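You operate a simulated robot arm through the tools that you are given. There is no shell and no other tool. Be economical: measure what you need, move in short steps, check, and stop when the job is done.

You are at the controls of a simulated two-armed robot. One attempt, no reset.

TASK
Set the stock day dial to WED and store the tub.
Fine: the dial is stiff, so hold the stock tub with the other hand while it turns. Then put it in the sauce drawer and shut the drawer. Where these are worked on the way, their far stop is far enough and under half their travel is too little: sauce drawer.

Only the result counts: the job must be done as asked and must still hold three seconds after the hand-in. Knocking over, shifting, dropping, spilling or breaking anything else fails it.

THE ROBOT
Two 7-joint arms with two-finger parallel grippers on one trunk, on a base that drives. Base frame: it is fixed to the floor where the robot stands at the start and does not move with it; the origin is under the middle of the robot, x ahead of it, y to its left, z up. Readings come in m, degrees, newtons and seconds.
The left shoulder is at the start at [0.07, 0.163, 1.22], the right one opposite. With the tool pointing down near the work surface each hand reaches from about 0.4 to 0.88 m from the robot's upright axis, wherever it stands, measured 20 degrees to its own side. Places, roughly: sauce drawer [0.5, -0.2, 0.6]; sauce drawer floor [0.6, -0.2, 0.5]; stock day dial [0.5, 0, 1.1]. Payload 3.43 kg a hand.
Tool frame (each hand has its own): the origin (TCP) lies between the finger pads and is the grasp point; the fingertips stand 0.034 m ahead of it; z points along the fingers, y is the line along which they close. The gripper opens to 0.128 m. The fingers are 0.024 m wide and 0.012 m thick; the gripper's body (0.048 by 0.13 m) begins 0.096 m behind the TCP.
Orientation is that of the tool frame in the base frame, as [roll, pitch, yaw] about the fixed x, y, z axes, in that order (R = Rz(yaw) Ry(pitch) Rx(roll)). With the fingers straight down and closing along the base's y, the tool's x points along the base's -x, its y along +y and its z along -z.

THE INTERFACE
- The arms move only by the tool jog_arm. It takes "left_targets", "right_targets" or both (then of equal length, played together; a hand with none holds still); each is one flat list of numbers, 7 for each row, row after row: the shift along the base's x, y, z in m, then the turn, a rotation vector about the base's x, y, z in degrees, then the finger opening in m, from 0 to 0.128. In form: [dx, dy, dz, wx, wy, wz, grip, dx, dy, dz, wx, wy, wz, grip, ...]. A call has 1 to 12 rows; each row is the pose to reach, as a shift and turn from the pose commanded when the call began. Each row takes 0.2 s and may step no farther than 0.05 m and 8.6 degrees from the row before; otherwise, or with a gripper value out of range, the whole call is refused. A pose out of reach is approached as far as the arm can. The call stops where the force on the tool passes 90 N (or 10 N more than at its start, if that is more) or the arm is blocked; 0.2 s more then pass. Each finger travels about 0.153 m/s and halts on what it meets, pressing with about 42 N; the grip force reading is that of the motor and also rises with nothing between the fingers. The clock runs only during rows and for 0.2 s after the last one: add rows that repeat a pose to give the fingers time. It gives the time, the measured TCP pose, the force on the tool (base axes), the opening and the grip force at its end, in the units of the frame above (readings bear some noise), with the torque about the TCP (base axes, N m) and any sound that the robot's microphone picked up.
- Cameras (640 x 400 px; columns grow to the right, rows downward): "scene" is now at [0.1311, -0.0084, 1.4396]; the picture's right is [-0.31, -0.95, 0.00], its down [-0.71, 0.23, -0.66] and it looks along [0.63, -0.21, -0.75] (base axes); focal length 214 px, centre (320, 200). "left" rides on the left gripper at [0.076, 0.011, -0.16] in its tool frame; the picture's right is [-0.15, 0.99, 0.00], its down [-0.88, -0.13, -0.46] and it looks along [-0.45, -0.07, 0.89] (tool axes); focal length 234 px, centre (320, 200). "right" rides on the right gripper at [0.076, -0.011, -0.16] in its tool frame; the picture's right is [0.15, 0.99, 0.00], its down [-0.88, 0.13, -0.46] and it looks along [-0.45, 0.07, 0.89] (tool axes); focal length 234 px, centre (320, 200). There is no depth. A picture from a camera that has moved, and an enlarged one, comes with that camera's place and axes in the base frame and with its lens. The place of the scene camera against the robot may be out by one fixed shift of up to 0.025 m in any direction.
- camera(camera): a new picture of that camera. No time passes.
- raise_lower(by): slides the trunk up (or, below 0, down) by that many m; the arms and the scene camera ride with it, the base frame stays. It gives what a move gives, with no picture.
- roll_base(legs): drives the robot by 1 to 6 legs, each [ahead, left, turn to the left] in m, m and degrees, along the robot's own axes; the way and the turn of a leg run together, so that a leg with both is an arc; at most 1.5 m and 180 degrees a leg. The arms and the cameras ride along, it lands a little off, and it stops where it bumps. It gives what a move gives.
- aim_head(pan, tilt): turns the head with the scene camera to pan (to the left, within 86 degrees either way) and tilt (down, from -29 to 69), counted from straight ahead of the robot. It gives what a move gives.
- inspect(camera, box): a new picture of the part [left, top, right, bottom] of that camera's present view, enlarged. No time passes.
- sign_off(): hands the job in; it is judged then, once.

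Work in short steps. Places have to be worked out from the pictures, the camera data and where the tool is seen: move nearer, look again, correct. Check each grasp and each placing, and mend what went wrong. You have 120 turns and 100 pictures in all, those below and enlarged ones among them. Open the grippers and draw the arms clear of the work before you hand the job in, unless the task says otherwise; then end with one line.

The tools are called after ">>>" by a JSON object that holds its "api" and its "payload". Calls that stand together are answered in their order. jog_arm: Moves the arms, as the interface text tells. Its arguments: {"type":"object","properties":{"left_targets":{"type":"array","items":{"type":"number"}},"right_targets":{"type":"array","items":{"type":"number"}}},"required":[]} The other tools are called the same way: raise_lower (by) slides the trunk up or down; roll_base (legs) drives the base; aim_head (pan, tilt) turns the head that bears the scene camera; camera (camera) takes a picture; inspect (camera, box) takes an enlarged picture of a part of a camera's view; sign_off () hands the job in.

At the start:

```text
t: 0.0
left_ee_pos: [0.5212, 0.0006, 1.357]
left_ee_rot: [180.0, 0.0, -179.9]
left_contact_force: [0.4, 0.3, 0.4]
left_torque: [0.0, -0.03, 0.0]
left_grip_width: 0.1283
left_finger_force: 0.2
right_ee_pos: [0.4351, -0.4122, 1.3798]
right_ee_rot: [180.0, 0.0, 179.9]
right_contact_force: [-0.1, 0.3, 0.1]
right_torque: [-0.04, -0.01, -0.03]
right_grip_width: 0.1278
right_finger_force: 0.0
trunk travel left (down, up): [-0.7, 0.24]
robot x, y, heading: [-0.0003, -0.0032, 0.1]
head pan, tilt: [-18.1, 48.5]
```

scene: 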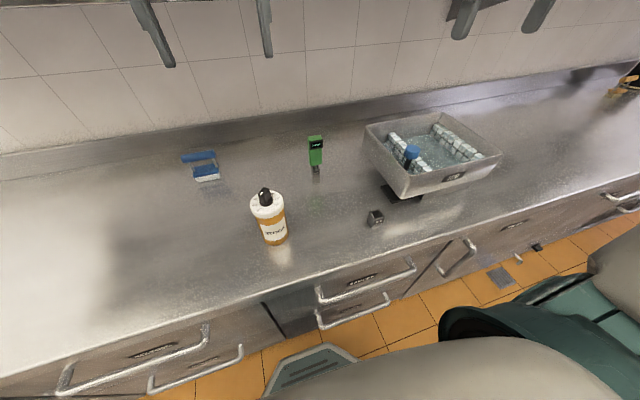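
right: 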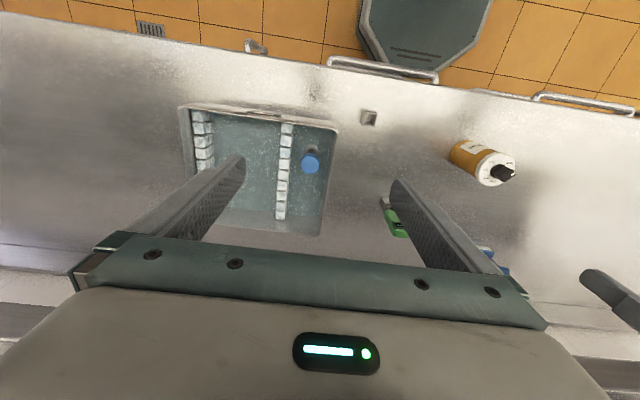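
left: 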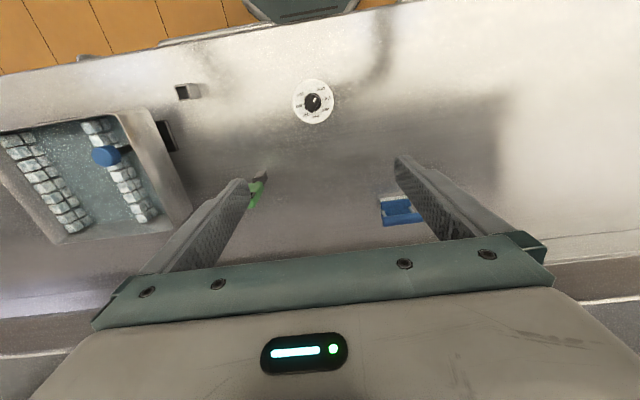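

I start by enlarging the tub's lid with its dial, and the drawer fronts.

>>> {"api": "inspect", "payload": {"camera": "left", "box": [270, 60, 360, 140]}}

>>> {"api": "inspect", "payload": {"camera": "scene", "box": [220, 170, 480, 340]}}

```text
5.00 times, centred on (315, 100) of left
camera zoom: at [0.4458, 0.0127, 1.5168], right [0.15, 0.99, 0.0], down [0.88, -0.13, 0.46], along [0.45, -0.07, -0.89], focal length 1171 px, centre (345, 700)
```

zoom: 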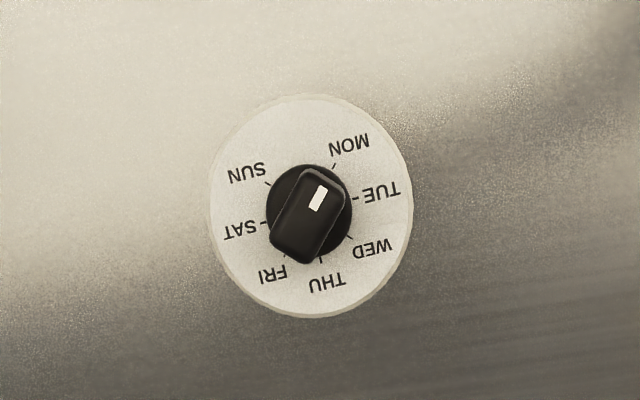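

```text
2.35 times, centred on (350, 255) of scene
camera zoom: at [0.1311, -0.0084, 1.4396], right [-0.31, -0.95, 0.0], down [-0.71, 0.23, -0.66], along [0.63, -0.21, -0.75], focal length 505 px, centre (249, 71)
```

zoom: 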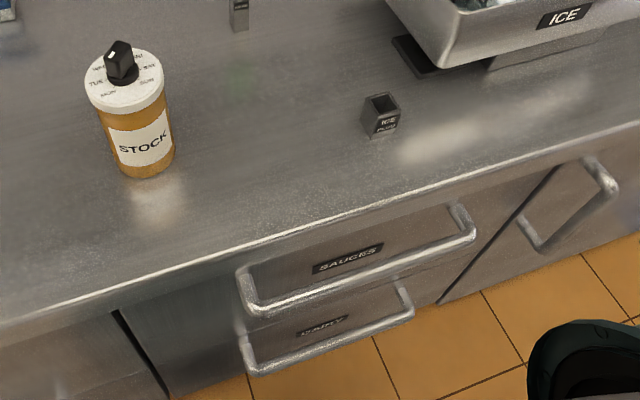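

The tub stands near (0.48, 0, 0.9–1.05), dial at MON. WED is about 103° clockwise seen from above. I swing the left hand out to the left and turn it towards a horizontal side grip.

>>> {"api": "jog_arm", "payload": {"left_targets": [-0.008, 0.025, -0.008, -4.85, 4.85, 4.85, 0.128, -0.016, 0.05, -0.016, -9.7, 9.7, 9.7, 0.128, -0.024, 0.075, -0.024, -14.55, 14.55, 14.55, 0.128, -0.032, 0.1, -0.032, -19.4, 19.4, 19.4, 0.128, -0.04, 0.125, -0.04, -24.25, 24.25, 24.25, 0.128, -0.048, 0.15, -0.048, -29.1, 29.1, 29.1, 0.128, -0.056, 0.175, -0.056, -33.95, 33.95, 33.95, 0.128, -0.064, 0.2, -0.064, -38.8, 38.8, 38.8, 0.128, -0.072, 0.225, -0.072, -43.65, 43.65, 43.65, 0.128, -0.08, 0.25, -0.08, -48.5, 48.5, 48.5, 0.128, -0.08, 0.275, -0.088, -53.35, 53.35, 53.35, 0.128, -0.08, 0.3, -0.096, -58.2, 58.2, 58.2, 0.128]}}

```text
t: 2.6
left_ee_pos: [0.4413, 0.3019, 1.261]
left_ee_rot: [-140.6, -74.5, -140.5]
left_contact_force: [0.0, -0.3, 0.4]
left_torque: [0.03, 0.02, 0.0]
left_grip_width: 0.1279
left_finger_force: 0.1
right_ee_pos: [0.4342, -0.4112, 1.3811]
right_ee_rot: [-179.9, 0.1, 179.9]
right_contact_force: [-0.2, 1.0, 0.4]
right_torque: [-0.02, -0.03, 0.0]
right_grip_width: 0.128
right_finger_force: 0.0
trunk travel left (down, up): [-0.7, 0.24]
robot x, y, heading: [0.0012, 0.0004, 0.0]
head pan, tilt: [-18.1, 48.5]
```

The left follows well. I finish its turn while lowering it, and test the right wrist's clockwise range in the air.

>>> {"api": "jog_arm", "payload": {"left_targets": [0, 0, -0.012, -3.7, 3.7, 3.7, 0.128, 0, 0, -0.024, -7.4, 7.4, 7.4, 0.128, 0, 0, -0.036, -11.1, 11.1, 11.1, 0.128, 0, 0, -0.05, -11.1, 11.1, 11.1, 0.128, 0, 0, -0.065, -11.1, 11.1, 11.1, 0.128, 0, 0, -0.08, -11.1, 11.1, 11.1, 0.128, 0, 0, -0.095, -11.1, 11.1, 11.1, 0.128, 0, 0, -0.11, -11.1, 11.1, 11.1, 0.128, 0, 0, -0.125, -11.1, 11.1, 11.1, 0.128, 0, 0, -0.14, -11.1, 11.1, 11.1, 0.128, 0, 0, -0.155, -11.1, 11.1, 11.1, 0.128, 0, 0, -0.16, -11.1, 11.1, 11.1, 0.128], "right_targets": [0, 0, 0, 0, 0, -8.5, 0.128, 0, 0, 0, 0, 0, -17, 0.128, 0, 0, 0, 0, 0, -25.5, 0.128, 0, 0, 0, 0, 0, -34, 0.128, 0, 0, 0, 0, 0, -42.5, 0.128, 0, 0, 0, 0, 0, -51, 0.128, 0, 0, 0, 0, 0, -59.5, 0.128, 0, 0, 0, 0, 0, -68, 0.128, 0, 0, 0, 0, 0, -76.5, 0.128, 0, 0, 0, 0, 0, -85, 0.128, 0, 0, 0, 0, 0, -93.5, 0.128, 0, 0, 0, 0, 0, -102, 0.128]}}

```text
t: 5.2
left_ee_pos: [0.4416, 0.3007, 1.1]
left_ee_rot: [101.1, -89.9, -10.9]
left_contact_force: [-0.8, 0.1, -0.2]
left_torque: [-0.01, -0.01, -0.02]
left_grip_width: 0.1284
left_finger_force: 0.0
right_ee_pos: [0.4358, -0.4118, 1.3797]
right_ee_rot: [180.0, 0.1, 77.8]
right_contact_force: [-0.1, -0.3, -0.2]
right_torque: [-0.01, -0.01, 0.0]
right_grip_width: 0.1279
right_finger_force: 0.0
trunk travel left (down, up): [-0.7, 0.24]
robot x, y, heading: [0.0024, -0.0004, -0.1]
head pan, tilt: [-18.1, 48.5]
```

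Continue the right wrist test to −140°, and bring the left to a pre-grasp beside the tub, yawed 25°.

>>> {"api": "jog_arm", "payload": {"left_targets": [-0.004, -0.01, -0.016, 0, 0, 4, 0.128, -0.008, -0.02, -0.032, 0, 0, 8, 0.128, -0.012, -0.03, -0.048, 0, 0, 12, 0.128, -0.016, -0.04, -0.064, 0, 0, 16, 0.128, -0.02, -0.05, -0.08, 0, 0, 20, 0.128, -0.024, -0.07, -0.1, 0, 0, 25, 0.128, -0.03, -0.09, -0.12, 0, 0, 25, 0.128, -0.03, -0.1, -0.125, 0, 0, 25, 0.128], "right_targets": [0, 0, 0, 0, 0, -8, 0.128, 0, 0, 0, 0, 0, -16, 0.128, 0, 0, 0, 0, 0, -24, 0.128, 0, 0, 0, 0, 0, -32, 0.128, 0, 0, 0, 0, 0, -38, 0.128, 0, 0, 0, 0, 0, -42, 0.128, 0, 0, 0, 0, 0, -42, 0.128, 0, 0, 0, 0, 0, -42, 0.128]}}

>>> {"api": "camera", "payload": {"camera": "scene"}}

>>> {"api": "camera", "payload": {"camera": "left"}}

```text
t: 7.0
left_ee_pos: [0.4132, 0.1982, 0.9762]
left_ee_rot: [118.3, -89.9, -3.2]
left_contact_force: [0.1, -0.3, -0.4]
left_torque: [-0.02, 0.02, -0.03]
left_grip_width: 0.1278
left_finger_force: 0.0
right_ee_pos: [0.4365, -0.4135, 1.3793]
right_ee_rot: [-179.9, 0.0, 35.9]
right_contact_force: [0.0, 0.3, 0.5]
right_torque: [0.02, 0.01, 0.02]
right_grip_width: 0.1279
right_finger_force: 0.2
trunk travel left (down, up): [-0.7, 0.24]
robot x, y, heading: [0.0033, 0.0011, 0.0]
head pan, tilt: [-18.1, 48.5]
```

```text
94 pictures are left
camera scene: at [0.1311, -0.0083, 1.4396], right [-0.31, -0.95, 0.0], down [-0.71, 0.23, -0.66], along [0.63, -0.21, -0.75], focal length 214 px, centre (320, 200)
```

scene: 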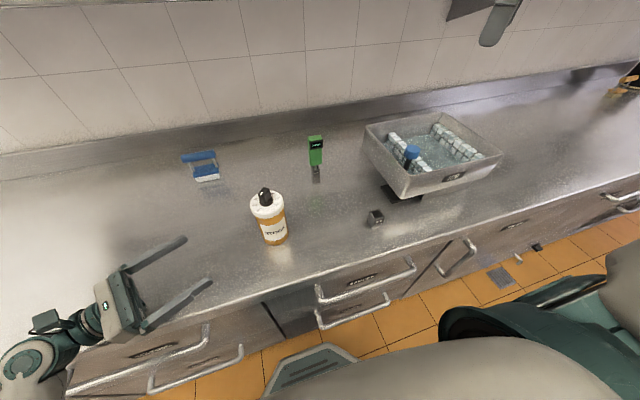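

```text
93 pictures are left
camera left: at [0.3348, 0.3406, 1.053], right [-0.9, -0.42, -0.15], down [-0.08, 0.47, -0.88], along [0.44, -0.78, -0.45], focal length 234 px, centre (320, 200)
```

left: 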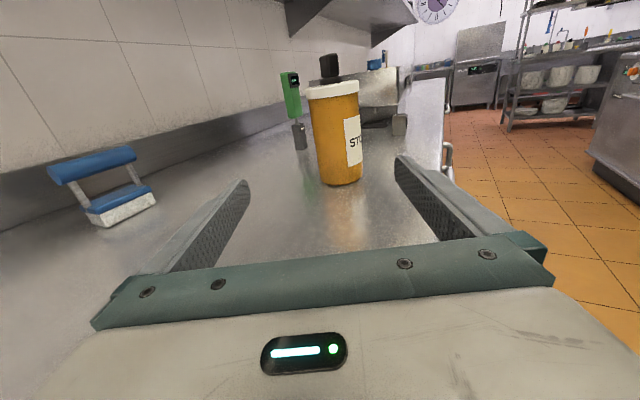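

Tub axis is about (0.483, −0.012), lid at z≈1.042, knob top ≈1.084. The right wrist has the range. I slide the left hand in around the tub.

>>> {"api": "jog_arm", "payload": {"left_targets": [-0.027, -0.01, 0, 0, 0, 0, 0.128, -0.009, -0.05, 0, 0, 0, 0, 0.128, 0.009, -0.09, 0, 0, 0, 0, 0.128, 0.027, -0.13, 0, 0, 0, 0, 0.128, 0.045, -0.165, 0, 0, 0, 0, 0.128, 0.054, -0.185, 0, 0, 0, 0, 0.128, 0.061, -0.2, 0, 0, 0, 0, 0.128]}}

>>> {"api": "camera", "payload": {"camera": "left"}}

>>> {"api": "camera", "payload": {"camera": "scene"}}

```text
t: 8.6
left_ee_pos: [0.4632, 0.006, 0.9832]
left_ee_rot: [-57.4, -89.4, 172.7]
left_contact_force: [0.2, -0.4, 0.0]
left_torque: [0.01, 0.02, -0.03]
left_grip_width: 0.128
left_finger_force: 0.0
right_ee_pos: [0.4253, -0.4079, 1.3848]
right_ee_rot: [179.6, -0.2, 36.1]
right_contact_force: [-0.5, -0.2, -0.1]
right_torque: [0.04, 0.05, 0.02]
right_grip_width: 0.1278
right_finger_force: 0.0
trunk travel left (down, up): [-0.7, 0.24]
robot x, y, heading: [-0.0008, 0.0033, 0.2]
head pan, tilt: [-18.1, 48.5]
```

```text
92 pictures are left
camera left: at [0.3843, 0.147, 1.0571], right [-0.89, -0.42, -0.15], down [-0.07, 0.47, -0.88], along [0.45, -0.78, -0.45], focal length 234 px, centre (320, 200)
```

left: 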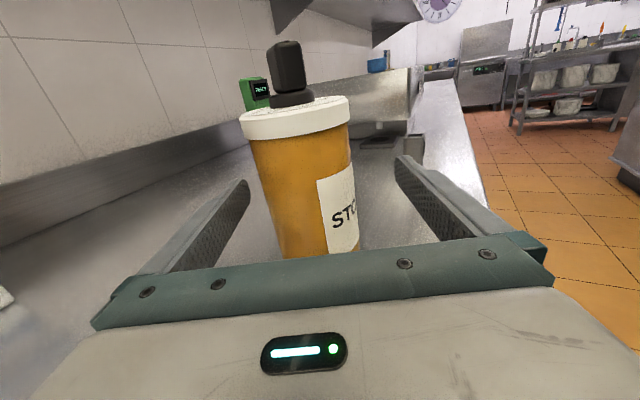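

```text
91 pictures are left
camera scene: at [0.1191, -0.0037, 1.4415], right [-0.31, -0.95, 0.0], down [-0.71, 0.23, -0.67], along [0.64, -0.21, -0.74], focal length 214 px, centre (320, 200)
```

scene: 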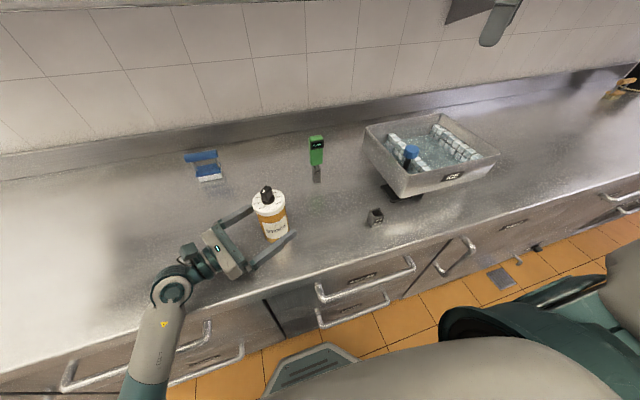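

The tub sits about 0.026 ahead and 0.012 off-centre towards the far finger. I correct and close on it.

>>> {"api": "jog_arm", "payload": {"left_targets": [0.012, 0.005, 0, 0, 0, 0, 0.128, 0.023, -0.018, 0, 0, 0, 0, 0.128, 0.023, -0.018, 0, 0, 0, 0, 0.1, 0.023, -0.018, 0, 0, 0, 0, 0.08, 0.023, -0.018, 0, 0, 0, 0, 0.07, 0.023, -0.018, 0, 0, 0, 0, 0.06, 0.023, -0.018, 0, 0, 0, 0, 0.05, 0.023, -0.018, 0, 0, 0, 0, 0.05]}}

>>> {"api": "camera", "payload": {"camera": "left"}}

```text
t: 10.6
left_ee_pos: [0.4727, -0.0023, 0.993]
left_ee_rot: [-51.4, -88.3, 167.7]
left_contact_force: [-4.6, -0.6, 7.5]
left_torque: [-0.34, 0.84, -0.11]
left_grip_width: 0.0725
left_finger_force: 42.0
right_ee_pos: [0.427, -0.4018, 1.383]
right_ee_rot: [179.7, -0.6, 37.5]
right_contact_force: [0.9, -1.0, 0.1]
right_torque: [0.07, 0.04, 0.02]
right_grip_width: 0.1277
right_finger_force: 0.1
trunk travel left (down, up): [-0.7, 0.24]
robot x, y, heading: [-0.0038, -0.0021, 1.4]
head pan, tilt: [-18.1, 48.5]
stopped in row 8 (left hand): the arm was blocked; the commanded pose is now the measured one
```

```text
90 pictures are left
camera left: at [0.3904, 0.1371, 1.0658], right [-0.88, -0.44, -0.17], down [-0.06, 0.46, -0.89], along [0.47, -0.77, -0.43], focal length 234 px, centre (320, 200)
```

left: 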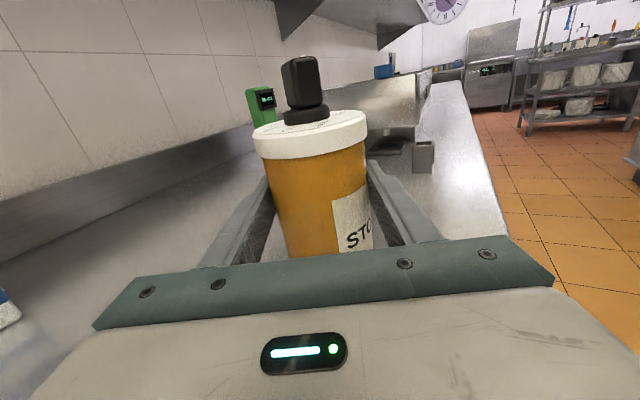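

The grip holds at 0.0725, but something bumped: hand rose slightly and the base turned 1.4°. I look at the left arm.

>>> {"api": "aim_head", "payload": {"pan": 30, "tilt": 50}}

>>> {"api": "camera", "payload": {"camera": "scene"}}

```text
t: 11.8
left_ee_pos: [0.4715, -0.0039, 0.9935]
left_ee_rot: [-52.4, -88.0, 168.4]
left_contact_force: [-0.3, 0.1, 0.2]
left_torque: [0.06, 0.03, -0.01]
left_grip_width: 0.0726
left_finger_force: 41.9
right_ee_pos: [0.4228, -0.3992, 1.3865]
right_ee_rot: [179.4, -0.7, 37.3]
right_contact_force: [0.3, -0.3, -1.3]
right_torque: [0.0, -0.02, -0.02]
right_grip_width: 0.1281
right_finger_force: 0.1
trunk travel left (down, up): [-0.7, 0.24]
robot x, y, heading: [-0.001, 0.0015, 1.0]
head pan, tilt: [30.0, 50.0]
```

```text
89 pictures are left
camera scene: at [0.0977, 0.0605, 1.4395], right [0.52, -0.85, 0.01], down [-0.64, -0.4, -0.65], along [0.56, 0.33, -0.76], focal length 214 px, centre (320, 200)
```

scene: 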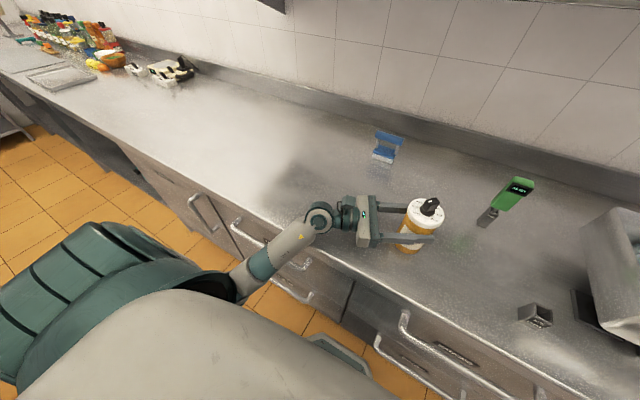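

The left forearm leans on the counter edge, but force is now ~0 and the tub is held upright. I bring the right hand above the tub with its fingers turned to the knob, staying high, then look.

>>> {"api": "jog_arm", "payload": {"right_targets": [0.004, 0.03, -0.009, 0, 0, 8.5, 0.128, 0.008, 0.06, -0.018, 0, 0, 17, 0.128, 0.012, 0.09, -0.027, 0, 0, 25.5, 0.128, 0.016, 0.12, -0.036, 0, 0, 34, 0.128, 0.02, 0.15, -0.045, 0, 0, 42.5, 0.128, 0.024, 0.18, -0.054, 0, 0, 51, 0.128, 0.028, 0.21, -0.063, 0, 0, 59.5, 0.128, 0.032, 0.24, -0.072, 0, 0, 68, 0.128, 0.036, 0.27, -0.081, 0, 0, 76.5, 0.128, 0.04, 0.3, -0.09, 0, 0, 85, 0.128, 0.045, 0.33, -0.1, 0, 0, 93.5, 0.128, 0.048, 0.36, -0.1, 0, 0, 102, 0.128]}}

>>> {"api": "camera", "payload": {"camera": "right"}}

```text
t: 14.4
left_ee_pos: [0.4726, -0.0035, 0.9937]
left_ee_rot: [-54.3, -88.1, 170.4]
left_contact_force: [0.3, 0.2, -4.7]
left_torque: [0.01, 0.01, -0.01]
left_grip_width: 0.0722
left_finger_force: 41.7
right_ee_pos: [0.4669, -0.1448, 1.3257]
right_ee_rot: [179.3, 0.7, 137.0]
right_contact_force: [-0.1, -0.6, 0.4]
right_torque: [0.02, -0.06, 0.01]
right_grip_width: 0.1276
right_finger_force: 0.1
right hand out of reach, approached as far as the arm can: row 10, 11, 12
trunk travel left (down, up): [-0.7, 0.24]
robot x, y, heading: [-0.0042, 0.0021, 1.3]
head pan, tilt: [30.0, 50.0]
```

```text
88 pictures are left
camera right: at [0.4012, -0.1009, 1.4838], right [0.57, 0.82, 0.01], down [0.72, -0.5, 0.47], along [0.39, -0.26, -0.88], focal length 234 px, centre (320, 200)
```

right: 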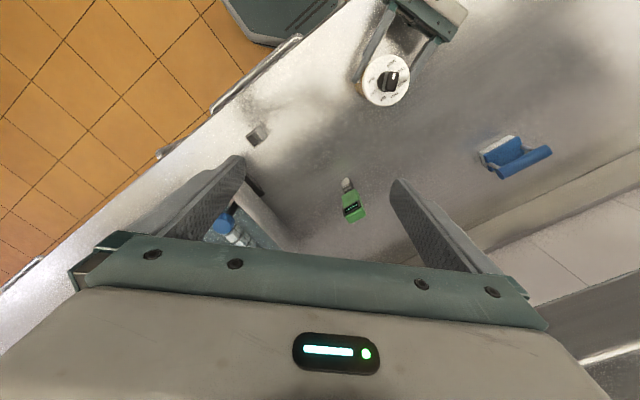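

Reach ran short at this height; I also note the left force of −4.7 N (tub weight perhaps). I try moving on while lower, in small steps.

>>> {"api": "jog_arm", "payload": {"right_targets": [0, 0.01, -0.03, 0, 0, 2, 0.128, 0, 0.03, -0.06, 0, 0, 4, 0.128, 0, 0.05, -0.09, 0, 0, 6, 0.128, 0.003, 0.08, -0.1, 0, 0, 8, 0.128, 0.006, 0.11, -0.1, 0, 0, 10, 0.128]}}

>>> {"api": "camera", "payload": {"camera": "right"}}

>>> {"api": "camera", "payload": {"camera": "scene"}}

```text
t: 15.6
left_ee_pos: [0.4733, -0.0039, 0.9944]
left_ee_rot: [-53.2, -88.1, 169.3]
left_contact_force: [0.3, -0.7, -5.0]
left_torque: [0.05, 0.01, 0.0]
left_grip_width: 0.0724
left_finger_force: 42.0
right_ee_pos: [0.472, -0.1121, 1.2245]
right_ee_rot: [179.4, 0.8, 148.0]
right_contact_force: [-0.4, -0.4, 1.0]
right_torque: [0.03, 0.05, 0.04]
right_grip_width: 0.1279
right_finger_force: 0.0
right hand out of reach, approached as far as the arm can: row 3, 4, 5
trunk travel left (down, up): [-0.7, 0.24]
robot x, y, heading: [-0.0003, 0.0062, 1.3]
head pan, tilt: [30.0, 50.0]
```

```text
87 pictures are left
camera right: at [0.398, -0.0805, 1.382], right [0.4, 0.92, 0.01], down [0.81, -0.36, 0.47], along [0.43, -0.18, -0.88], focal length 234 px, centre (320, 200)
```

right: 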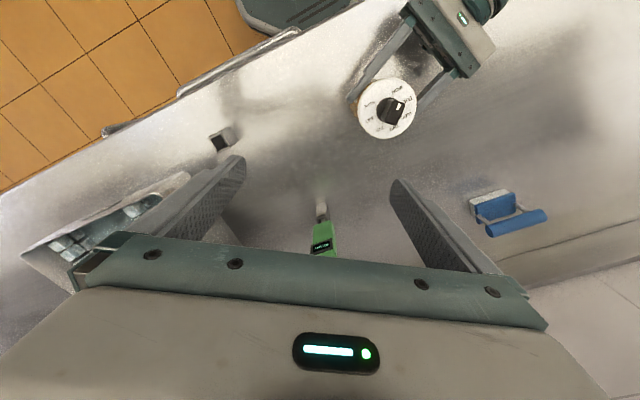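

```text
86 pictures are left
camera scene: at [0.0981, 0.0598, 1.4397], right [0.52, -0.85, 0.01], down [-0.64, -0.4, -0.65], along [0.56, 0.33, -0.76], focal length 214 px, centre (320, 200)
```

scene: 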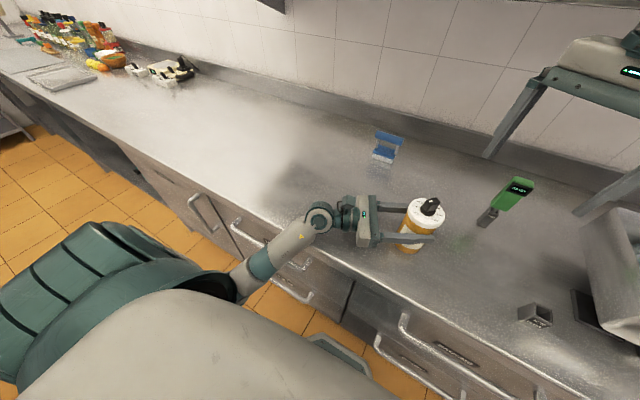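

The right arm can't get past y≈−0.11 here, so I'll release, and shift the base to the left and back with the trunk higher. First I lower the left hand gently until the tub's weight is taken by the counter.

>>> {"api": "jog_arm", "payload": {"left_targets": [0, 0, -0.003, 0, 0, 0, 0.05, 0, 0, -0.005, 0, 0, 0, 0.05]}}

>>> {"api": "inspect", "payload": {"camera": "scene", "box": [330, 170, 480, 270]}}

```text
t: 16.2
left_ee_pos: [0.4723, -0.0047, 0.9942]
left_ee_rot: [-56.5, -87.4, 172.3]
left_contact_force: [-0.3, 0.9, -5.2]
left_torque: [0.05, 0.03, 0.03]
left_grip_width: 0.0722
left_finger_force: 42.1
right_ee_pos: [0.471, -0.1141, 1.2263]
right_ee_rot: [179.3, 0.8, 147.9]
right_contact_force: [0.8, 0.6, -0.1]
right_torque: [0.01, -0.01, 0.01]
right_grip_width: 0.128
right_finger_force: 0.1
trunk travel left (down, up): [-0.7, 0.24]
robot x, y, heading: [0.0017, 0.0022, 1.1]
head pan, tilt: [30.0, 50.0]
```

```text
4.00 times, centred on (405, 220) of scene
camera zoom: at [0.098, 0.0579, 1.4407], right [0.52, -0.85, 0.01], down [-0.64, -0.4, -0.65], along [0.56, 0.34, -0.76], focal length 858 px, centre (-20, 120)
```

zoom: 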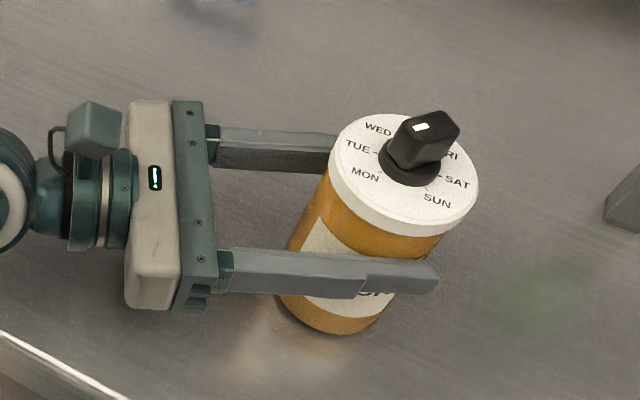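

Enlarging the dial in the right camera to confirm where the pointer stands.

>>> {"api": "inspect", "payload": {"camera": "right", "box": [340, 70, 430, 150]}}

```text
5.00 times, centred on (385, 110) of right
camera zoom: at [0.3978, -0.0825, 1.3833], right [0.4, 0.92, 0.01], down [0.81, -0.36, 0.47], along [0.43, -0.18, -0.88], focal length 1171 px, centre (-5, 650)
```

zoom: 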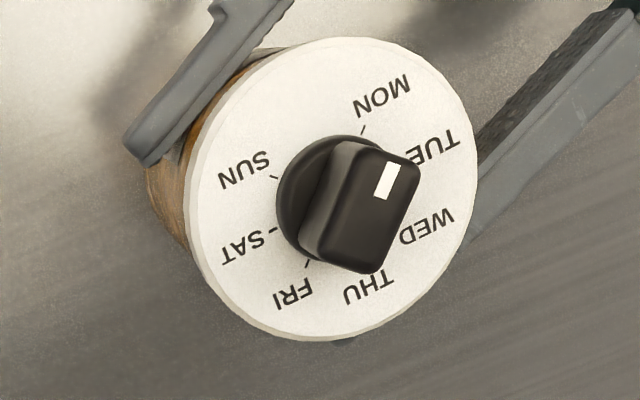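

The pointer is at MON, and WED lies clockwise from above. Left forearm rests on the edge, so I raise the trunk, with the tub still gripped, to free it.

>>> {"api": "raise_lower", "payload": {"by": 0.12}}

>>> {"api": "camera", "payload": {"camera": "left"}}

```text
t: 17.7
left_ee_pos: [0.4899, -0.0047, 1.0985]
left_ee_rot: [-38.0, -89.4, 154.1]
left_contact_force: [-0.1, -0.7, -4.5]
left_torque: [0.04, 0.04, -0.01]
left_grip_width: 0.0722
left_finger_force: 42.1
right_ee_pos: [0.4894, -0.1118, 1.3366]
right_ee_rot: [179.8, 0.0, 147.8]
right_contact_force: [-0.3, 0.0, -0.2]
right_torque: [-0.02, 0.0, 0.0]
right_grip_width: 0.128
right_finger_force: 0.2
trunk travel left (down, up): [-0.82, 0.12]
robot x, y, heading: [-0.0006, 0.003, 1.2]
head pan, tilt: [30.0, 50.0]
```

```text
83 pictures are left
camera left: at [0.4087, 0.1359, 1.1724], right [-0.89, -0.43, -0.15], down [-0.07, 0.46, -0.88], along [0.45, -0.77, -0.44], focal length 234 px, centre (320, 200)
```

left: 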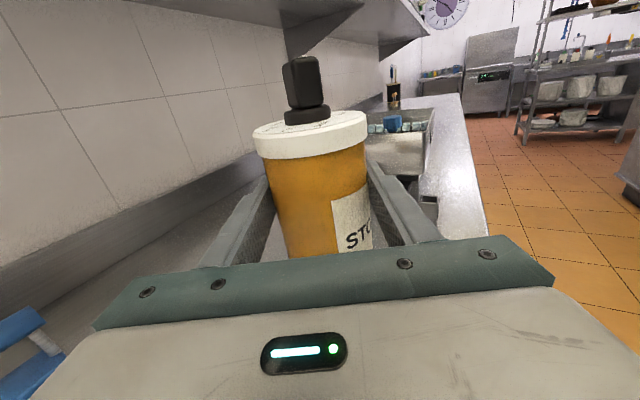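

The tub is carried level in the left hand, forearm free. I back the base 8 cm for more room.

>>> {"api": "roll_base", "payload": {"legs": [[-0.08, 0, 0]]}}

```text
t: 18.7
left_ee_pos: [0.415, -0.0051, 1.0963]
left_ee_rot: [-33.1, -89.6, 149.3]
left_contact_force: [0.5, 0.2, -5.1]
left_torque: [0.04, 0.02, -0.02]
left_grip_width: 0.0724
left_finger_force: 42.1
right_ee_pos: [0.4171, -0.1131, 1.3354]
right_ee_rot: [180.0, -0.1, 147.9]
right_contact_force: [-0.2, -0.3, 0.1]
right_torque: [-0.03, 0.02, -0.01]
right_grip_width: 0.1279
right_finger_force: 0.0
trunk travel left (down, up): [-0.82, 0.12]
robot x, y, heading: [-0.0841, 0.0028, 1.3]
head pan, tilt: [30.0, 50.0]
```

Carry the tub to (0.475, −0.12) and lower to just above the counter.

>>> {"api": "jog_arm", "payload": {"left_targets": [0.01, -0.02, 0, 0, 0, 0, 0.05, 0.02, -0.04, 0, 0, 0, 0, 0.05, 0.03, -0.06, 0, 0, 0, 0, 0.05, 0.045, -0.09, 0, 0, 0, 0, 0.05, 0.06, -0.115, -0.01, 0, 0, 0, 0.05, 0.06, -0.115, -0.03, 0, 0, 0, 0.05, 0.06, -0.115, -0.05, 0, 0, 0, 0.05, 0.06, -0.115, -0.07, 0, 0, 0, 0.05, 0.06, -0.115, -0.08, 0, 0, 0, 0.05]}}

>>> {"api": "camera", "payload": {"camera": "scene"}}

```text
t: 20.7
left_ee_pos: [0.4729, -0.1192, 1.0161]
left_ee_rot: [-40.5, -89.6, 156.7]
left_contact_force: [0.6, 1.6, -5.1]
left_torque: [0.04, 0.03, -0.02]
left_grip_width: 0.0725
left_finger_force: 41.6
right_ee_pos: [0.4138, -0.1123, 1.3357]
right_ee_rot: [179.8, 0.0, 147.8]
right_contact_force: [-0.6, 0.3, 0.2]
right_torque: [0.01, 0.03, 0.01]
right_grip_width: 0.1279
right_finger_force: 0.0
trunk travel left (down, up): [-0.82, 0.12]
robot x, y, heading: [-0.0776, 0.0051, 1.4]
head pan, tilt: [30.0, 50.0]
```

```text
82 pictures are left
camera scene: at [0.0439, 0.0588, 1.5576], right [0.52, -0.85, 0.0], down [-0.65, -0.4, -0.64], along [0.55, 0.33, -0.77], focal length 214 px, centre (320, 200)
```

scene: 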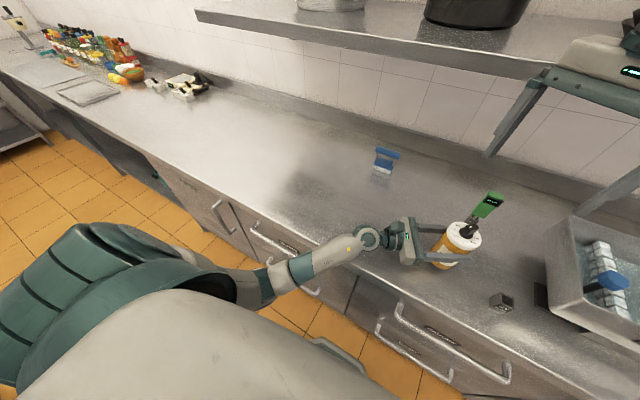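

Free of the edge. Lower slowly until the counter takes the tub.

>>> {"api": "jog_arm", "payload": {"left_targets": [0, 0, -0.005, 0, 0, 0, 0.05, 0, 0, -0.01, 0, 0, 0, 0.05, 0, 0, -0.014, 0, 0, 0, 0.05, 0, 0, -0.017, 0, 0, 0, 0.05]}}

```text
t: 21.7
left_ee_pos: [0.473, -0.1213, 0.9997]
left_ee_rot: [-41.4, -89.5, 157.4]
left_contact_force: [0.0, -0.1, -4.7]
left_torque: [0.04, 0.0, -0.02]
left_grip_width: 0.0721
left_finger_force: 41.9
right_ee_pos: [0.4142, -0.1139, 1.3347]
right_ee_rot: [179.9, -0.1, 147.9]
right_contact_force: [-0.2, -0.1, -0.1]
right_torque: [-0.03, 0.01, 0.0]
right_grip_width: 0.1284
right_finger_force: 0.1
trunk travel left (down, up): [-0.82, 0.12]
robot x, y, heading: [-0.0776, 0.0004, 1.2]
head pan, tilt: [30.0, 50.0]
```

Not yet touching; on down in 3 mm steps.

>>> {"api": "jog_arm", "payload": {"left_targets": [0, 0, -0.003, 0, 0, 0, 0.05, 0, 0, -0.006, 0, 0, 0, 0.05, 0, 0, -0.009, 0, 0, 0, 0.05]}}

```text
t: 22.5
left_ee_pos: [0.4731, -0.1201, 0.9929]
left_ee_rot: [-36.5, -89.3, 152.6]
left_contact_force: [1.5, 1.2, 1.1]
left_torque: [-0.15, -0.08, 0.08]
left_grip_width: 0.0721
left_finger_force: 42.4
right_ee_pos: [0.414, -0.1125, 1.3364]
right_ee_rot: [179.9, 0.0, 147.8]
right_contact_force: [-0.1, 0.5, -0.3]
right_torque: [0.0, -0.01, 0.01]
right_grip_width: 0.1281
right_finger_force: 0.1
trunk travel left (down, up): [-0.82, 0.12]
robot x, y, heading: [-0.0783, 0.0018, 0.9]
head pan, tilt: [30.0, 50.0]
```

The counter bears the tub now. Bring the right hand nearer above it and look.

>>> {"api": "jog_arm", "payload": {"right_targets": [0.02, 0, -0.03, 0, 0, 0, 0.1, 0.04, 0, -0.06, 0, 0, 0, 0.08, 0.04, 0, -0.1, 0, 0, 0, 0.07]}}

>>> {"api": "camera", "payload": {"camera": "right"}}

```text
t: 23.3
left_ee_pos: [0.4726, -0.1194, 0.9929]
left_ee_rot: [-36.9, -89.3, 153.1]
left_contact_force: [2.1, -1.0, 6.2]
left_torque: [-0.61, -0.29, 0.11]
left_grip_width: 0.0723
left_finger_force: 41.1
right_ee_pos: [0.4517, -0.1148, 1.2449]
right_ee_rot: [179.7, 0.0, 147.9]
right_contact_force: [-0.2, -0.6, 0.7]
right_torque: [-0.01, 0.01, 0.01]
right_grip_width: 0.07
right_finger_force: 0.2
right hand out of reach, approached as far as the arm can: row 2, 3
trunk travel left (down, up): [-0.82, 0.12]
robot x, y, heading: [-0.078, 0.0016, 1.3]
head pan, tilt: [30.0, 50.0]
```

```text
81 pictures are left
camera right: at [0.3813, -0.0839, 1.4035], right [0.4, 0.92, 0.0], down [0.81, -0.36, 0.46], along [0.42, -0.18, -0.89], focal length 234 px, centre (320, 200)
```

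right: 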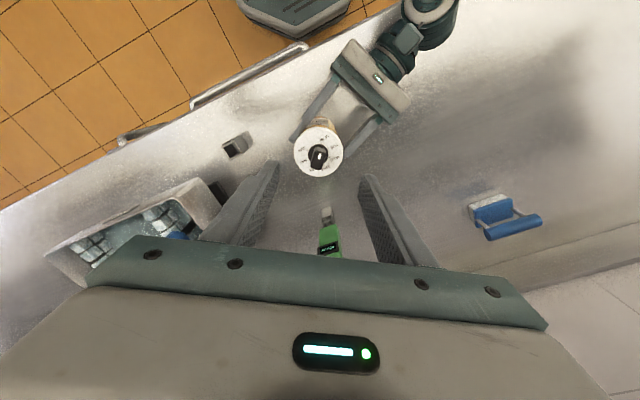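

>>> {"api": "inspect", "payload": {"camera": "right", "box": [280, 115, 360, 185]}}

```text
5.71 times, centred on (320, 150) of right
camera zoom: at [0.3813, -0.0839, 1.4035], right [0.4, 0.92, 0.0], down [0.81, -0.36, 0.46], along [0.42, -0.18, -0.89], focal length 1338 px, centre (320, 486)
```

zoom: 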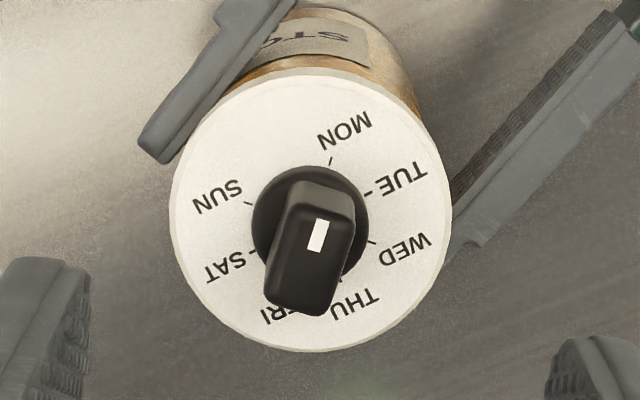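

Pointer axis ≈139° in base, so the fingers must close at ≈49°: −9° more yaw. Knob centre ≈(0.470, −0.125). I go down to z≈1.15 over it and look again.

>>> {"api": "jog_arm", "payload": {"right_targets": [0.01, -0.006, -0.03, 0, 0, -5, 0.07, 0.018, -0.01, -0.06, 0, 0, -9, 0.06, 0.018, -0.01, -0.095, 0, 0, -9, 0.06]}}

>>> {"api": "camera", "payload": {"camera": "right"}}

```text
t: 24.1
left_ee_pos: [0.4725, -0.1204, 0.9927]
left_ee_rot: [-38.1, -89.3, 154.4]
left_contact_force: [4.0, -3.3, 10.4]
left_torque: [-0.86, -0.38, 0.19]
left_grip_width: 0.0724
left_finger_force: 42.4
right_ee_pos: [0.4662, -0.1336, 1.1552]
right_ee_rot: [179.9, -0.1, 138.8]
right_contact_force: [0.1, 0.1, 0.3]
right_torque: [0.02, 0.05, 0.0]
right_grip_width: 0.0598
right_finger_force: 0.0
right hand out of reach, approached as far as the arm can: row 3
trunk travel left (down, up): [-0.82, 0.12]
robot x, y, heading: [-0.0803, -0.0021, 1.3]
head pan, tilt: [30.0, 50.0]
```

```text
79 pictures are left
camera right: at [0.4011, -0.0914, 1.313], right [0.54, 0.84, 0.0], down [0.75, -0.48, 0.46], along [0.39, -0.24, -0.89], focal length 234 px, centre (320, 200)
```

right: 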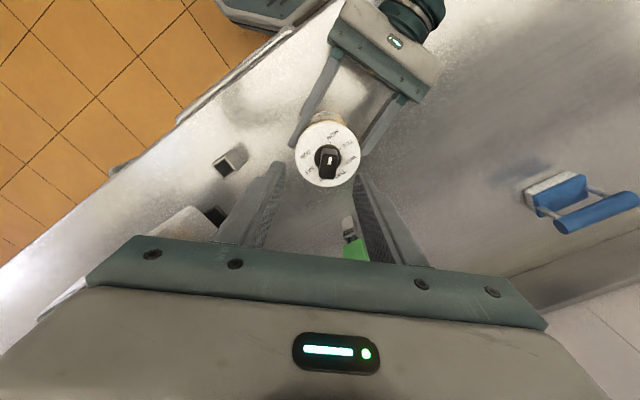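

Knob at ≈(0.466, −0.122), but the right arm is at its reach limit towards the middle. I'll lift the tub a little and carry it 6 cm further right and 3 cm forward, with the right hand raised out of the way.

>>> {"api": "jog_arm", "payload": {"right_targets": [0, -0.02, 0.04, 0, 0, 0, 0.06, 0, -0.04, 0.08, 0, 0, 0, 0.06, 0, -0.06, 0.1, 0, 0, 0, 0.06, 0, -0.06, 0.1, 0, 0, 0, 0.06, 0, -0.06, 0.1, 0, 0, 0, 0.06, 0, -0.06, 0.1, 0, 0, 0, 0.06, 0, -0.06, 0.1, 0, 0, 0, 0.06], "left_targets": [0, 0, 0.01, 0, 0, 0, 0.05, 0, 0, 0.025, 0, 0, 0, 0.05, 0.01, -0.02, 0.025, 0, 0, 0, 0.05, 0.02, -0.04, 0.025, 0, 0, 0, 0.05, 0.03, -0.06, 0.025, 0, 0, 0, 0.05, 0.03, -0.06, 0.015, 0, 0, 0, 0.05, 0.03, -0.06, 0.007, 0, 0, 0, 0.05]}}

```text
t: 25.7
left_ee_pos: [0.5032, -0.1796, 0.9981]
left_ee_rot: [-39.2, -89.4, 155.4]
left_contact_force: [-0.8, -0.4, -4.5]
left_torque: [-0.01, -0.01, 0.03]
left_grip_width: 0.072
left_finger_force: 42.7
right_ee_pos: [0.4674, -0.1931, 1.253]
right_ee_rot: [179.9, 0.0, 138.9]
right_contact_force: [1.2, -0.8, 0.0]
right_torque: [-0.04, 0.04, 0.0]
right_grip_width: 0.0599
right_finger_force: 0.0
trunk travel left (down, up): [-0.82, 0.12]
robot x, y, heading: [-0.0785, 0.0025, 1.2]
head pan, tilt: [30.0, 50.0]
```

Set the tub down on the counter, and bring the right hand over its new place.

>>> {"api": "jog_arm", "payload": {"left_targets": [0, 0, -0.003, 0, 0, 0, 0.05, 0, 0, -0.006, 0, 0, 0, 0.05, 0, 0, -0.007, 0, 0, 0, 0.05], "right_targets": [0.015, 0.004, -0.03, 0, 0, 0, 0.06, 0.03, 0.01, -0.06, 0, 0, 0, 0.06, 0.03, 0.01, -0.1, 0, 0, 0, 0.06]}}

>>> {"api": "camera", "payload": {"camera": "right"}}

```text
t: 26.5
left_ee_pos: [0.5045, -0.1801, 0.9927]
left_ee_rot: [-37.2, -89.3, 153.3]
left_contact_force: [2.4, -0.9, 4.5]
left_torque: [-0.46, -0.26, 0.16]
left_grip_width: 0.0723
left_finger_force: 41.8
right_ee_pos: [0.4986, -0.1828, 1.1538]
right_ee_rot: [179.9, 0.0, 138.9]
right_contact_force: [0.4, 0.3, 0.1]
right_torque: [-0.03, 0.01, 0.01]
right_grip_width: 0.0597
right_finger_force: 0.1
trunk travel left (down, up): [-0.82, 0.12]
robot x, y, heading: [-0.0792, 0.0029, 1.0]
head pan, tilt: [30.0, 50.0]
```

```text
78 pictures are left
camera right: at [0.4328, -0.1413, 1.3129], right [0.54, 0.84, 0.0], down [0.75, -0.48, 0.46], along [0.39, -0.24, -0.89], focal length 234 px, centre (320, 200)
```

right: 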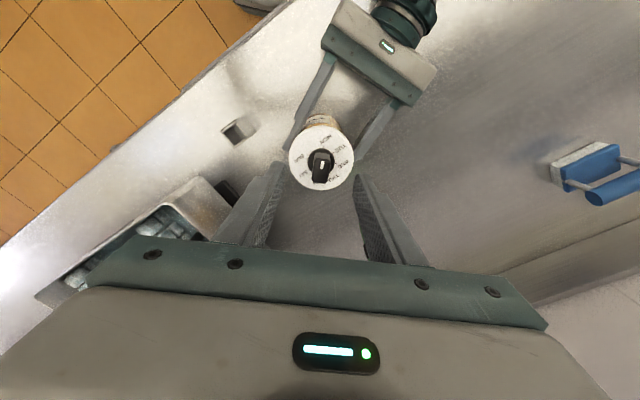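

>>> {"api": "inspect", "payload": {"camera": "right", "box": [281, 115, 361, 195]}}

```text
5.00 times, centred on (321, 155) of right
camera zoom: at [0.4328, -0.1413, 1.3129], right [0.54, 0.84, 0.0], down [0.75, -0.48, 0.46], along [0.39, -0.24, -0.89], focal length 1171 px, centre (315, 425)
```

zoom: 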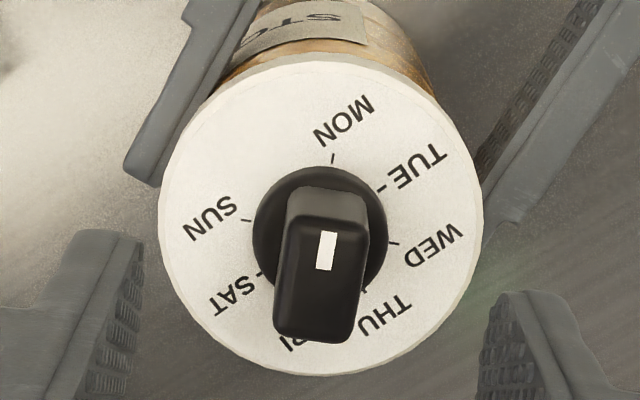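

Finger alignment matches the blade. Descend to TCP z≈1.094 and close on the knob.

>>> {"api": "jog_arm", "payload": {"right_targets": [0, 0.002, -0.03, 0, 0, 0, 0.06, 0, 0.002, -0.05, 0, 0, 0, 0.05, 0, 0.002, -0.06, 0, 0, 0, 0.045, 0, 0.002, -0.06, 0, 0, 0, 0.03, 0, 0.002, -0.06, 0, 0, 0, 0.02, 0, 0.002, -0.06, 0, 0, 0, 0.01, 0, 0.002, -0.06, 0, 0, 0, 0.0, 0, 0.002, -0.06, 0, 0, 0, 0.0]}}

>>> {"api": "camera", "payload": {"camera": "right"}}

>>> {"api": "camera", "payload": {"camera": "left"}}

```text
t: 28.3
left_ee_pos: [0.5024, -0.1811, 0.993]
left_ee_rot: [-33.6, -89.2, 149.7]
left_contact_force: [-3.9, -5.8, 19.4]
left_torque: [-0.6, -0.4, 0.6]
left_grip_width: 0.0722
left_finger_force: 41.8
right_ee_pos: [0.4962, -0.18, 1.0954]
right_ee_rot: [179.8, -0.1, 138.8]
right_contact_force: [7.7, 7.7, -1.2]
right_torque: [0.96, -0.57, -0.4]
right_grip_width: 0.0169
right_finger_force: 42.2
trunk travel left (down, up): [-0.82, 0.12]
robot x, y, heading: [-0.0815, 0.0007, 1.4]
head pan, tilt: [30.0, 50.0]
```

```text
76 pictures are left
camera right: at [0.4312, -0.1383, 1.2534], right [0.54, 0.84, 0.0], down [0.75, -0.48, 0.46], along [0.39, -0.24, -0.89], focal length 234 px, centre (320, 200)
```

right: 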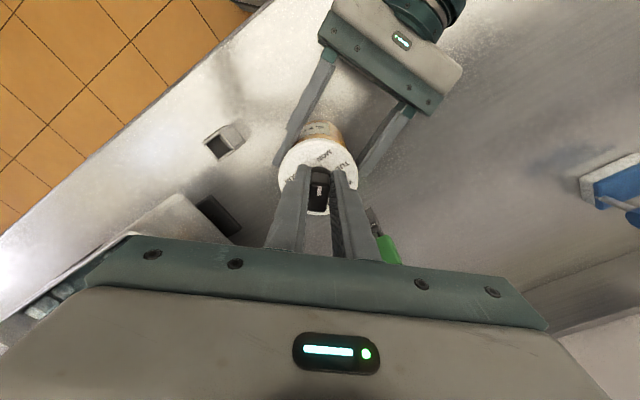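

```text
75 pictures are left
camera left: at [0.4211, -0.0399, 1.0672], right [-0.89, -0.44, -0.15], down [-0.07, 0.46, -0.88], along [0.46, -0.77, -0.44], focal length 234 px, centre (320, 200)
```

left: 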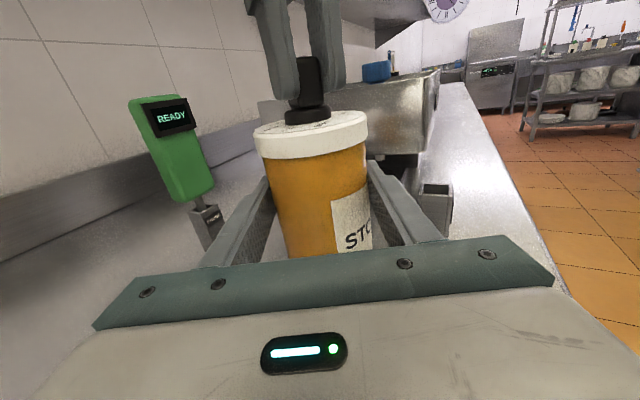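

Knob gripped (0.017). Turn clockwise about 51° first and check.

>>> {"api": "jog_arm", "payload": {"right_targets": [0, 0, 0, 0, 0, -7, 0, 0, 0, 0, 0, 0, -14, 0, 0, 0, 0, 0, 0, -21, 0, 0, 0, 0, 0, 0, -28, 0, 0, 0, 0, 0, 0, -35, 0, 0, 0, 0, 0, 0, -42, 0, 0, 0, 0, 0, 0, -51, 0]}}

```text
refused: row 7 steps farther than a row can; nothing moved
```

Refused for the last step size; same turn with even steps.

>>> {"api": "jog_arm", "payload": {"right_targets": [0, 0, 0, 0, 0, -7.3, 0, 0, 0, 0, 0, 0, -14.6, 0, 0, 0, 0, 0, 0, -21.9, 0, 0, 0, 0, 0, 0, -29.2, 0, 0, 0, 0, 0, 0, -36.5, 0, 0, 0, 0, 0, 0, -43.8, 0, 0, 0, 0, 0, 0, -51, 0]}}

>>> {"api": "camera", "payload": {"camera": "right"}}

>>> {"api": "camera", "payload": {"camera": "left"}}

```text
t: 29.9
left_ee_pos: [0.4984, -0.1826, 0.9919]
left_ee_rot: [-37.8, -89.4, 153.4]
left_contact_force: [-39.9, -10.5, 16.1]
left_torque: [-0.34, -1.38, -0.56]
left_grip_width: 0.0729
left_finger_force: 41.9
right_ee_pos: [0.4975, -0.1802, 1.0971]
right_ee_rot: [179.4, -0.1, 87.8]
right_contact_force: [38.9, 12.1, 2.7]
right_torque: [1.31, -1.91, 0.56]
right_grip_width: 0.0177
right_finger_force: 42.3
trunk travel left (down, up): [-0.82, 0.12]
robot x, y, heading: [-0.0808, -0.0011, 1.3]
head pan, tilt: [30.0, 50.0]
```

```text
74 pictures are left
camera right: at [0.4873, -0.1041, 1.2553], right [0.99, 0.11, 0.01], down [0.09, -0.89, 0.45], along [0.06, -0.45, -0.89], focal length 234 px, centre (320, 200)
```

right: 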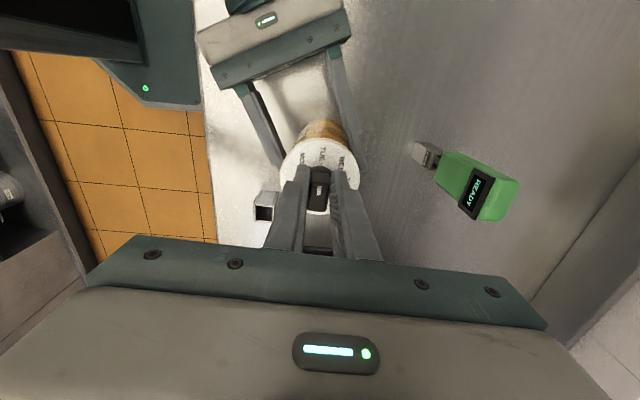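

```text
73 pictures are left
camera left: at [0.418, -0.0412, 1.067], right [-0.89, -0.43, -0.15], down [-0.07, 0.46, -0.88], along [0.45, -0.77, -0.44], focal length 234 px, centre (320, 200)
```

left: 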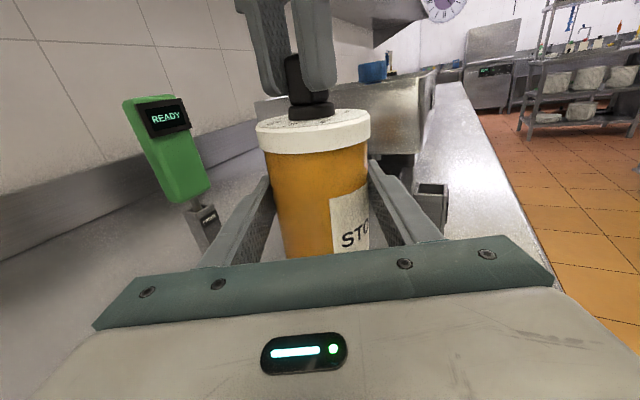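

The knob turns to about TUE and the tub holds, but the hands push each other by ~40 N along x. I ease the right hand +x by 4 mm while turning a further 26°.

>>> {"api": "jog_arm", "payload": {"right_targets": [0.002, 0.0005, 0, 0, 0, 0, 0, 0.004, 0.001, 0, 0, 0, -6.5, 0, 0.004, 0.001, 0, 0, 0, -13, 0, 0.004, 0.001, 0, 0, 0, -19.5, 0, 0.004, 0.001, 0, 0, 0, -26, 0]}}

```text
t: 31.1
left_ee_pos: [0.4992, -0.1821, 0.9928]
left_ee_rot: [-52.5, -89.3, 168.2]
left_contact_force: [-49.3, -3.1, 11.6]
left_torque: [-0.33, -1.4, -0.46]
left_grip_width: 0.0725
left_finger_force: 42.3
right_ee_pos: [0.5025, -0.1807, 1.0965]
right_ee_rot: [179.2, -0.2, 61.7]
right_contact_force: [44.9, 3.9, 9.7]
right_torque: [0.36, -2.11, 0.42]
right_grip_width: 0.0175
right_finger_force: 42.4
trunk travel left (down, up): [-0.82, 0.12]
robot x, y, heading: [-0.0774, 0.0031, 1.2]
head pan, tilt: [30.0, 50.0]
```

The offset is still about 7 mm in x between commands; I shift the right hand +x 7 mm holding the angle.

>>> {"api": "jog_arm", "payload": {"right_targets": [0.0025, 0, 0, 0, 0, 0, 0, 0.005, 0, 0, 0, 0, 0, 0, 0.007, 0, 0, 0, 0, 0, 0]}}

```text
t: 31.9
left_ee_pos: [0.4999, -0.1804, 0.9916]
left_ee_rot: [-54.6, -89.5, 170.5]
left_contact_force: [-25.7, -12.7, 4.7]
left_torque: [0.54, 0.15, -0.09]
left_grip_width: 0.0724
left_finger_force: 42.3
right_ee_pos: [0.5056, -0.1822, 1.0945]
right_ee_rot: [179.8, -0.1, 61.8]
right_contact_force: [19.0, 6.9, 20.9]
right_torque: [-1.01, -0.58, 0.12]
right_grip_width: 0.0175
right_finger_force: 41.6
trunk travel left (down, up): [-0.82, 0.12]
robot x, y, heading: [-0.0771, 0.0021, 1.2]
head pan, tilt: [30.0, 50.0]
```

Better. A further +4 mm and the last 26°.

>>> {"api": "jog_arm", "payload": {"right_targets": [0.003, 0.001, 0, 0, 0, -6.5, 0, 0.004, 0.001, 0, 0, 0, -13, 0, 0.004, 0.001, 0, 0, 0, -19.5, 0, 0.004, 0.001, 0, 0, 0, -26, 0, 0.004, 0.001, 0, 0, 0, -26, 0]}}

>>> {"api": "inspect", "payload": {"camera": "right", "box": [260, 100, 380, 240]}}

```text
t: 33.1
left_ee_pos: [0.5012, -0.1786, 0.992]
left_ee_rot: [-49.3, -89.3, 165.6]
left_contact_force: [-34.4, 11.8, 5.1]
left_torque: [-0.28, -1.38, -0.25]
left_grip_width: 0.0718
left_finger_force: 41.9
right_ee_pos: [0.5114, -0.1801, 1.0954]
right_ee_rot: [179.7, -0.2, 35.8]
right_contact_force: [27.1, -12.3, 8.6]
right_torque: [-1.4, -0.11, 0.31]
right_grip_width: 0.0174
right_finger_force: 41.7
trunk travel left (down, up): [-0.82, 0.12]
robot x, y, heading: [-0.0764, 0.0044, 1.3]
head pan, tilt: [30.0, 50.0]
```

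```text
2.86 times, centred on (320, 170) of right
camera zoom: at [0.5643, -0.1258, 1.254], right [0.7, -0.72, 0.01], down [-0.64, -0.62, 0.45], along [-0.32, -0.32, -0.89], focal length 669 px, centre (320, 286)
```

zoom: 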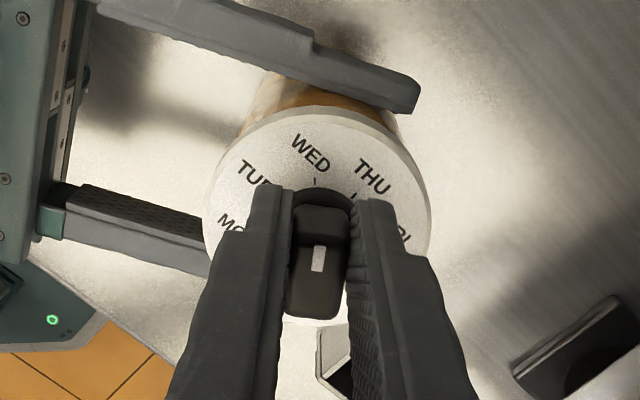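

Pointer now at the WED tick. Ease the side load a little, open gently, and lift.

>>> {"api": "jog_arm", "payload": {"right_targets": [0.003, -0.001, 0, 0, 0, 0, 0, 0.003, -0.001, 0, 0, 0, 0, 0.02, 0.003, -0.001, 0, 0, 0, 0, 0.045, 0.003, -0.001, 0.03, 0, 0, 0, 0.05, 0.003, -0.001, 0.06, 0, 0, 0, 0.05, 0.003, -0.001, 0.08, 0, 0, 0, 0.05]}}

>>> {"api": "inspect", "payload": {"camera": "right", "box": [260, 100, 380, 220]}}

```text
t: 34.5
left_ee_pos: [0.5035, -0.1794, 0.992]
left_ee_rot: [-38.4, -89.4, 154.4]
left_contact_force: [0.8, 2.2, 3.7]
left_torque: [0.25, 0.16, -0.05]
left_grip_width: 0.0719
left_finger_force: 42.3
right_ee_pos: [0.5152, -0.1803, 1.1747]
right_ee_rot: [179.8, 0.0, 35.8]
right_contact_force: [0.8, 0.8, 0.0]
right_torque: [0.02, 0.0, -0.03]
right_grip_width: 0.0502
right_finger_force: 0.2
trunk travel left (down, up): [-0.82, 0.12]
robot x, y, heading: [-0.0781, 0.0034, 1.5]
head pan, tilt: [30.0, 50.0]
```

```text
3.33 times, centred on (320, 160) of right
camera zoom: at [0.5701, -0.126, 1.3329], right [0.7, -0.71, 0.0], down [-0.64, -0.62, 0.46], along [-0.33, -0.32, -0.89], focal length 781 px, centre (320, 333)
```

zoom: 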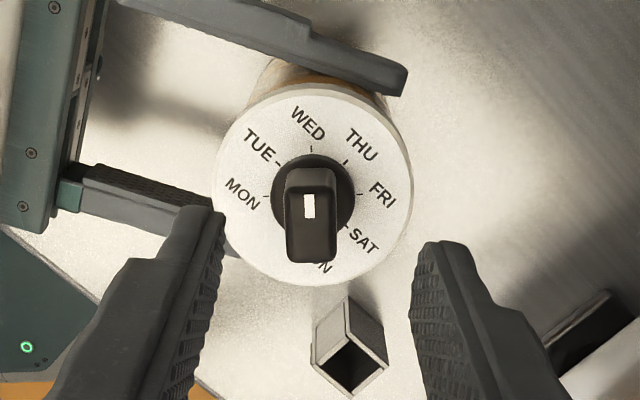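

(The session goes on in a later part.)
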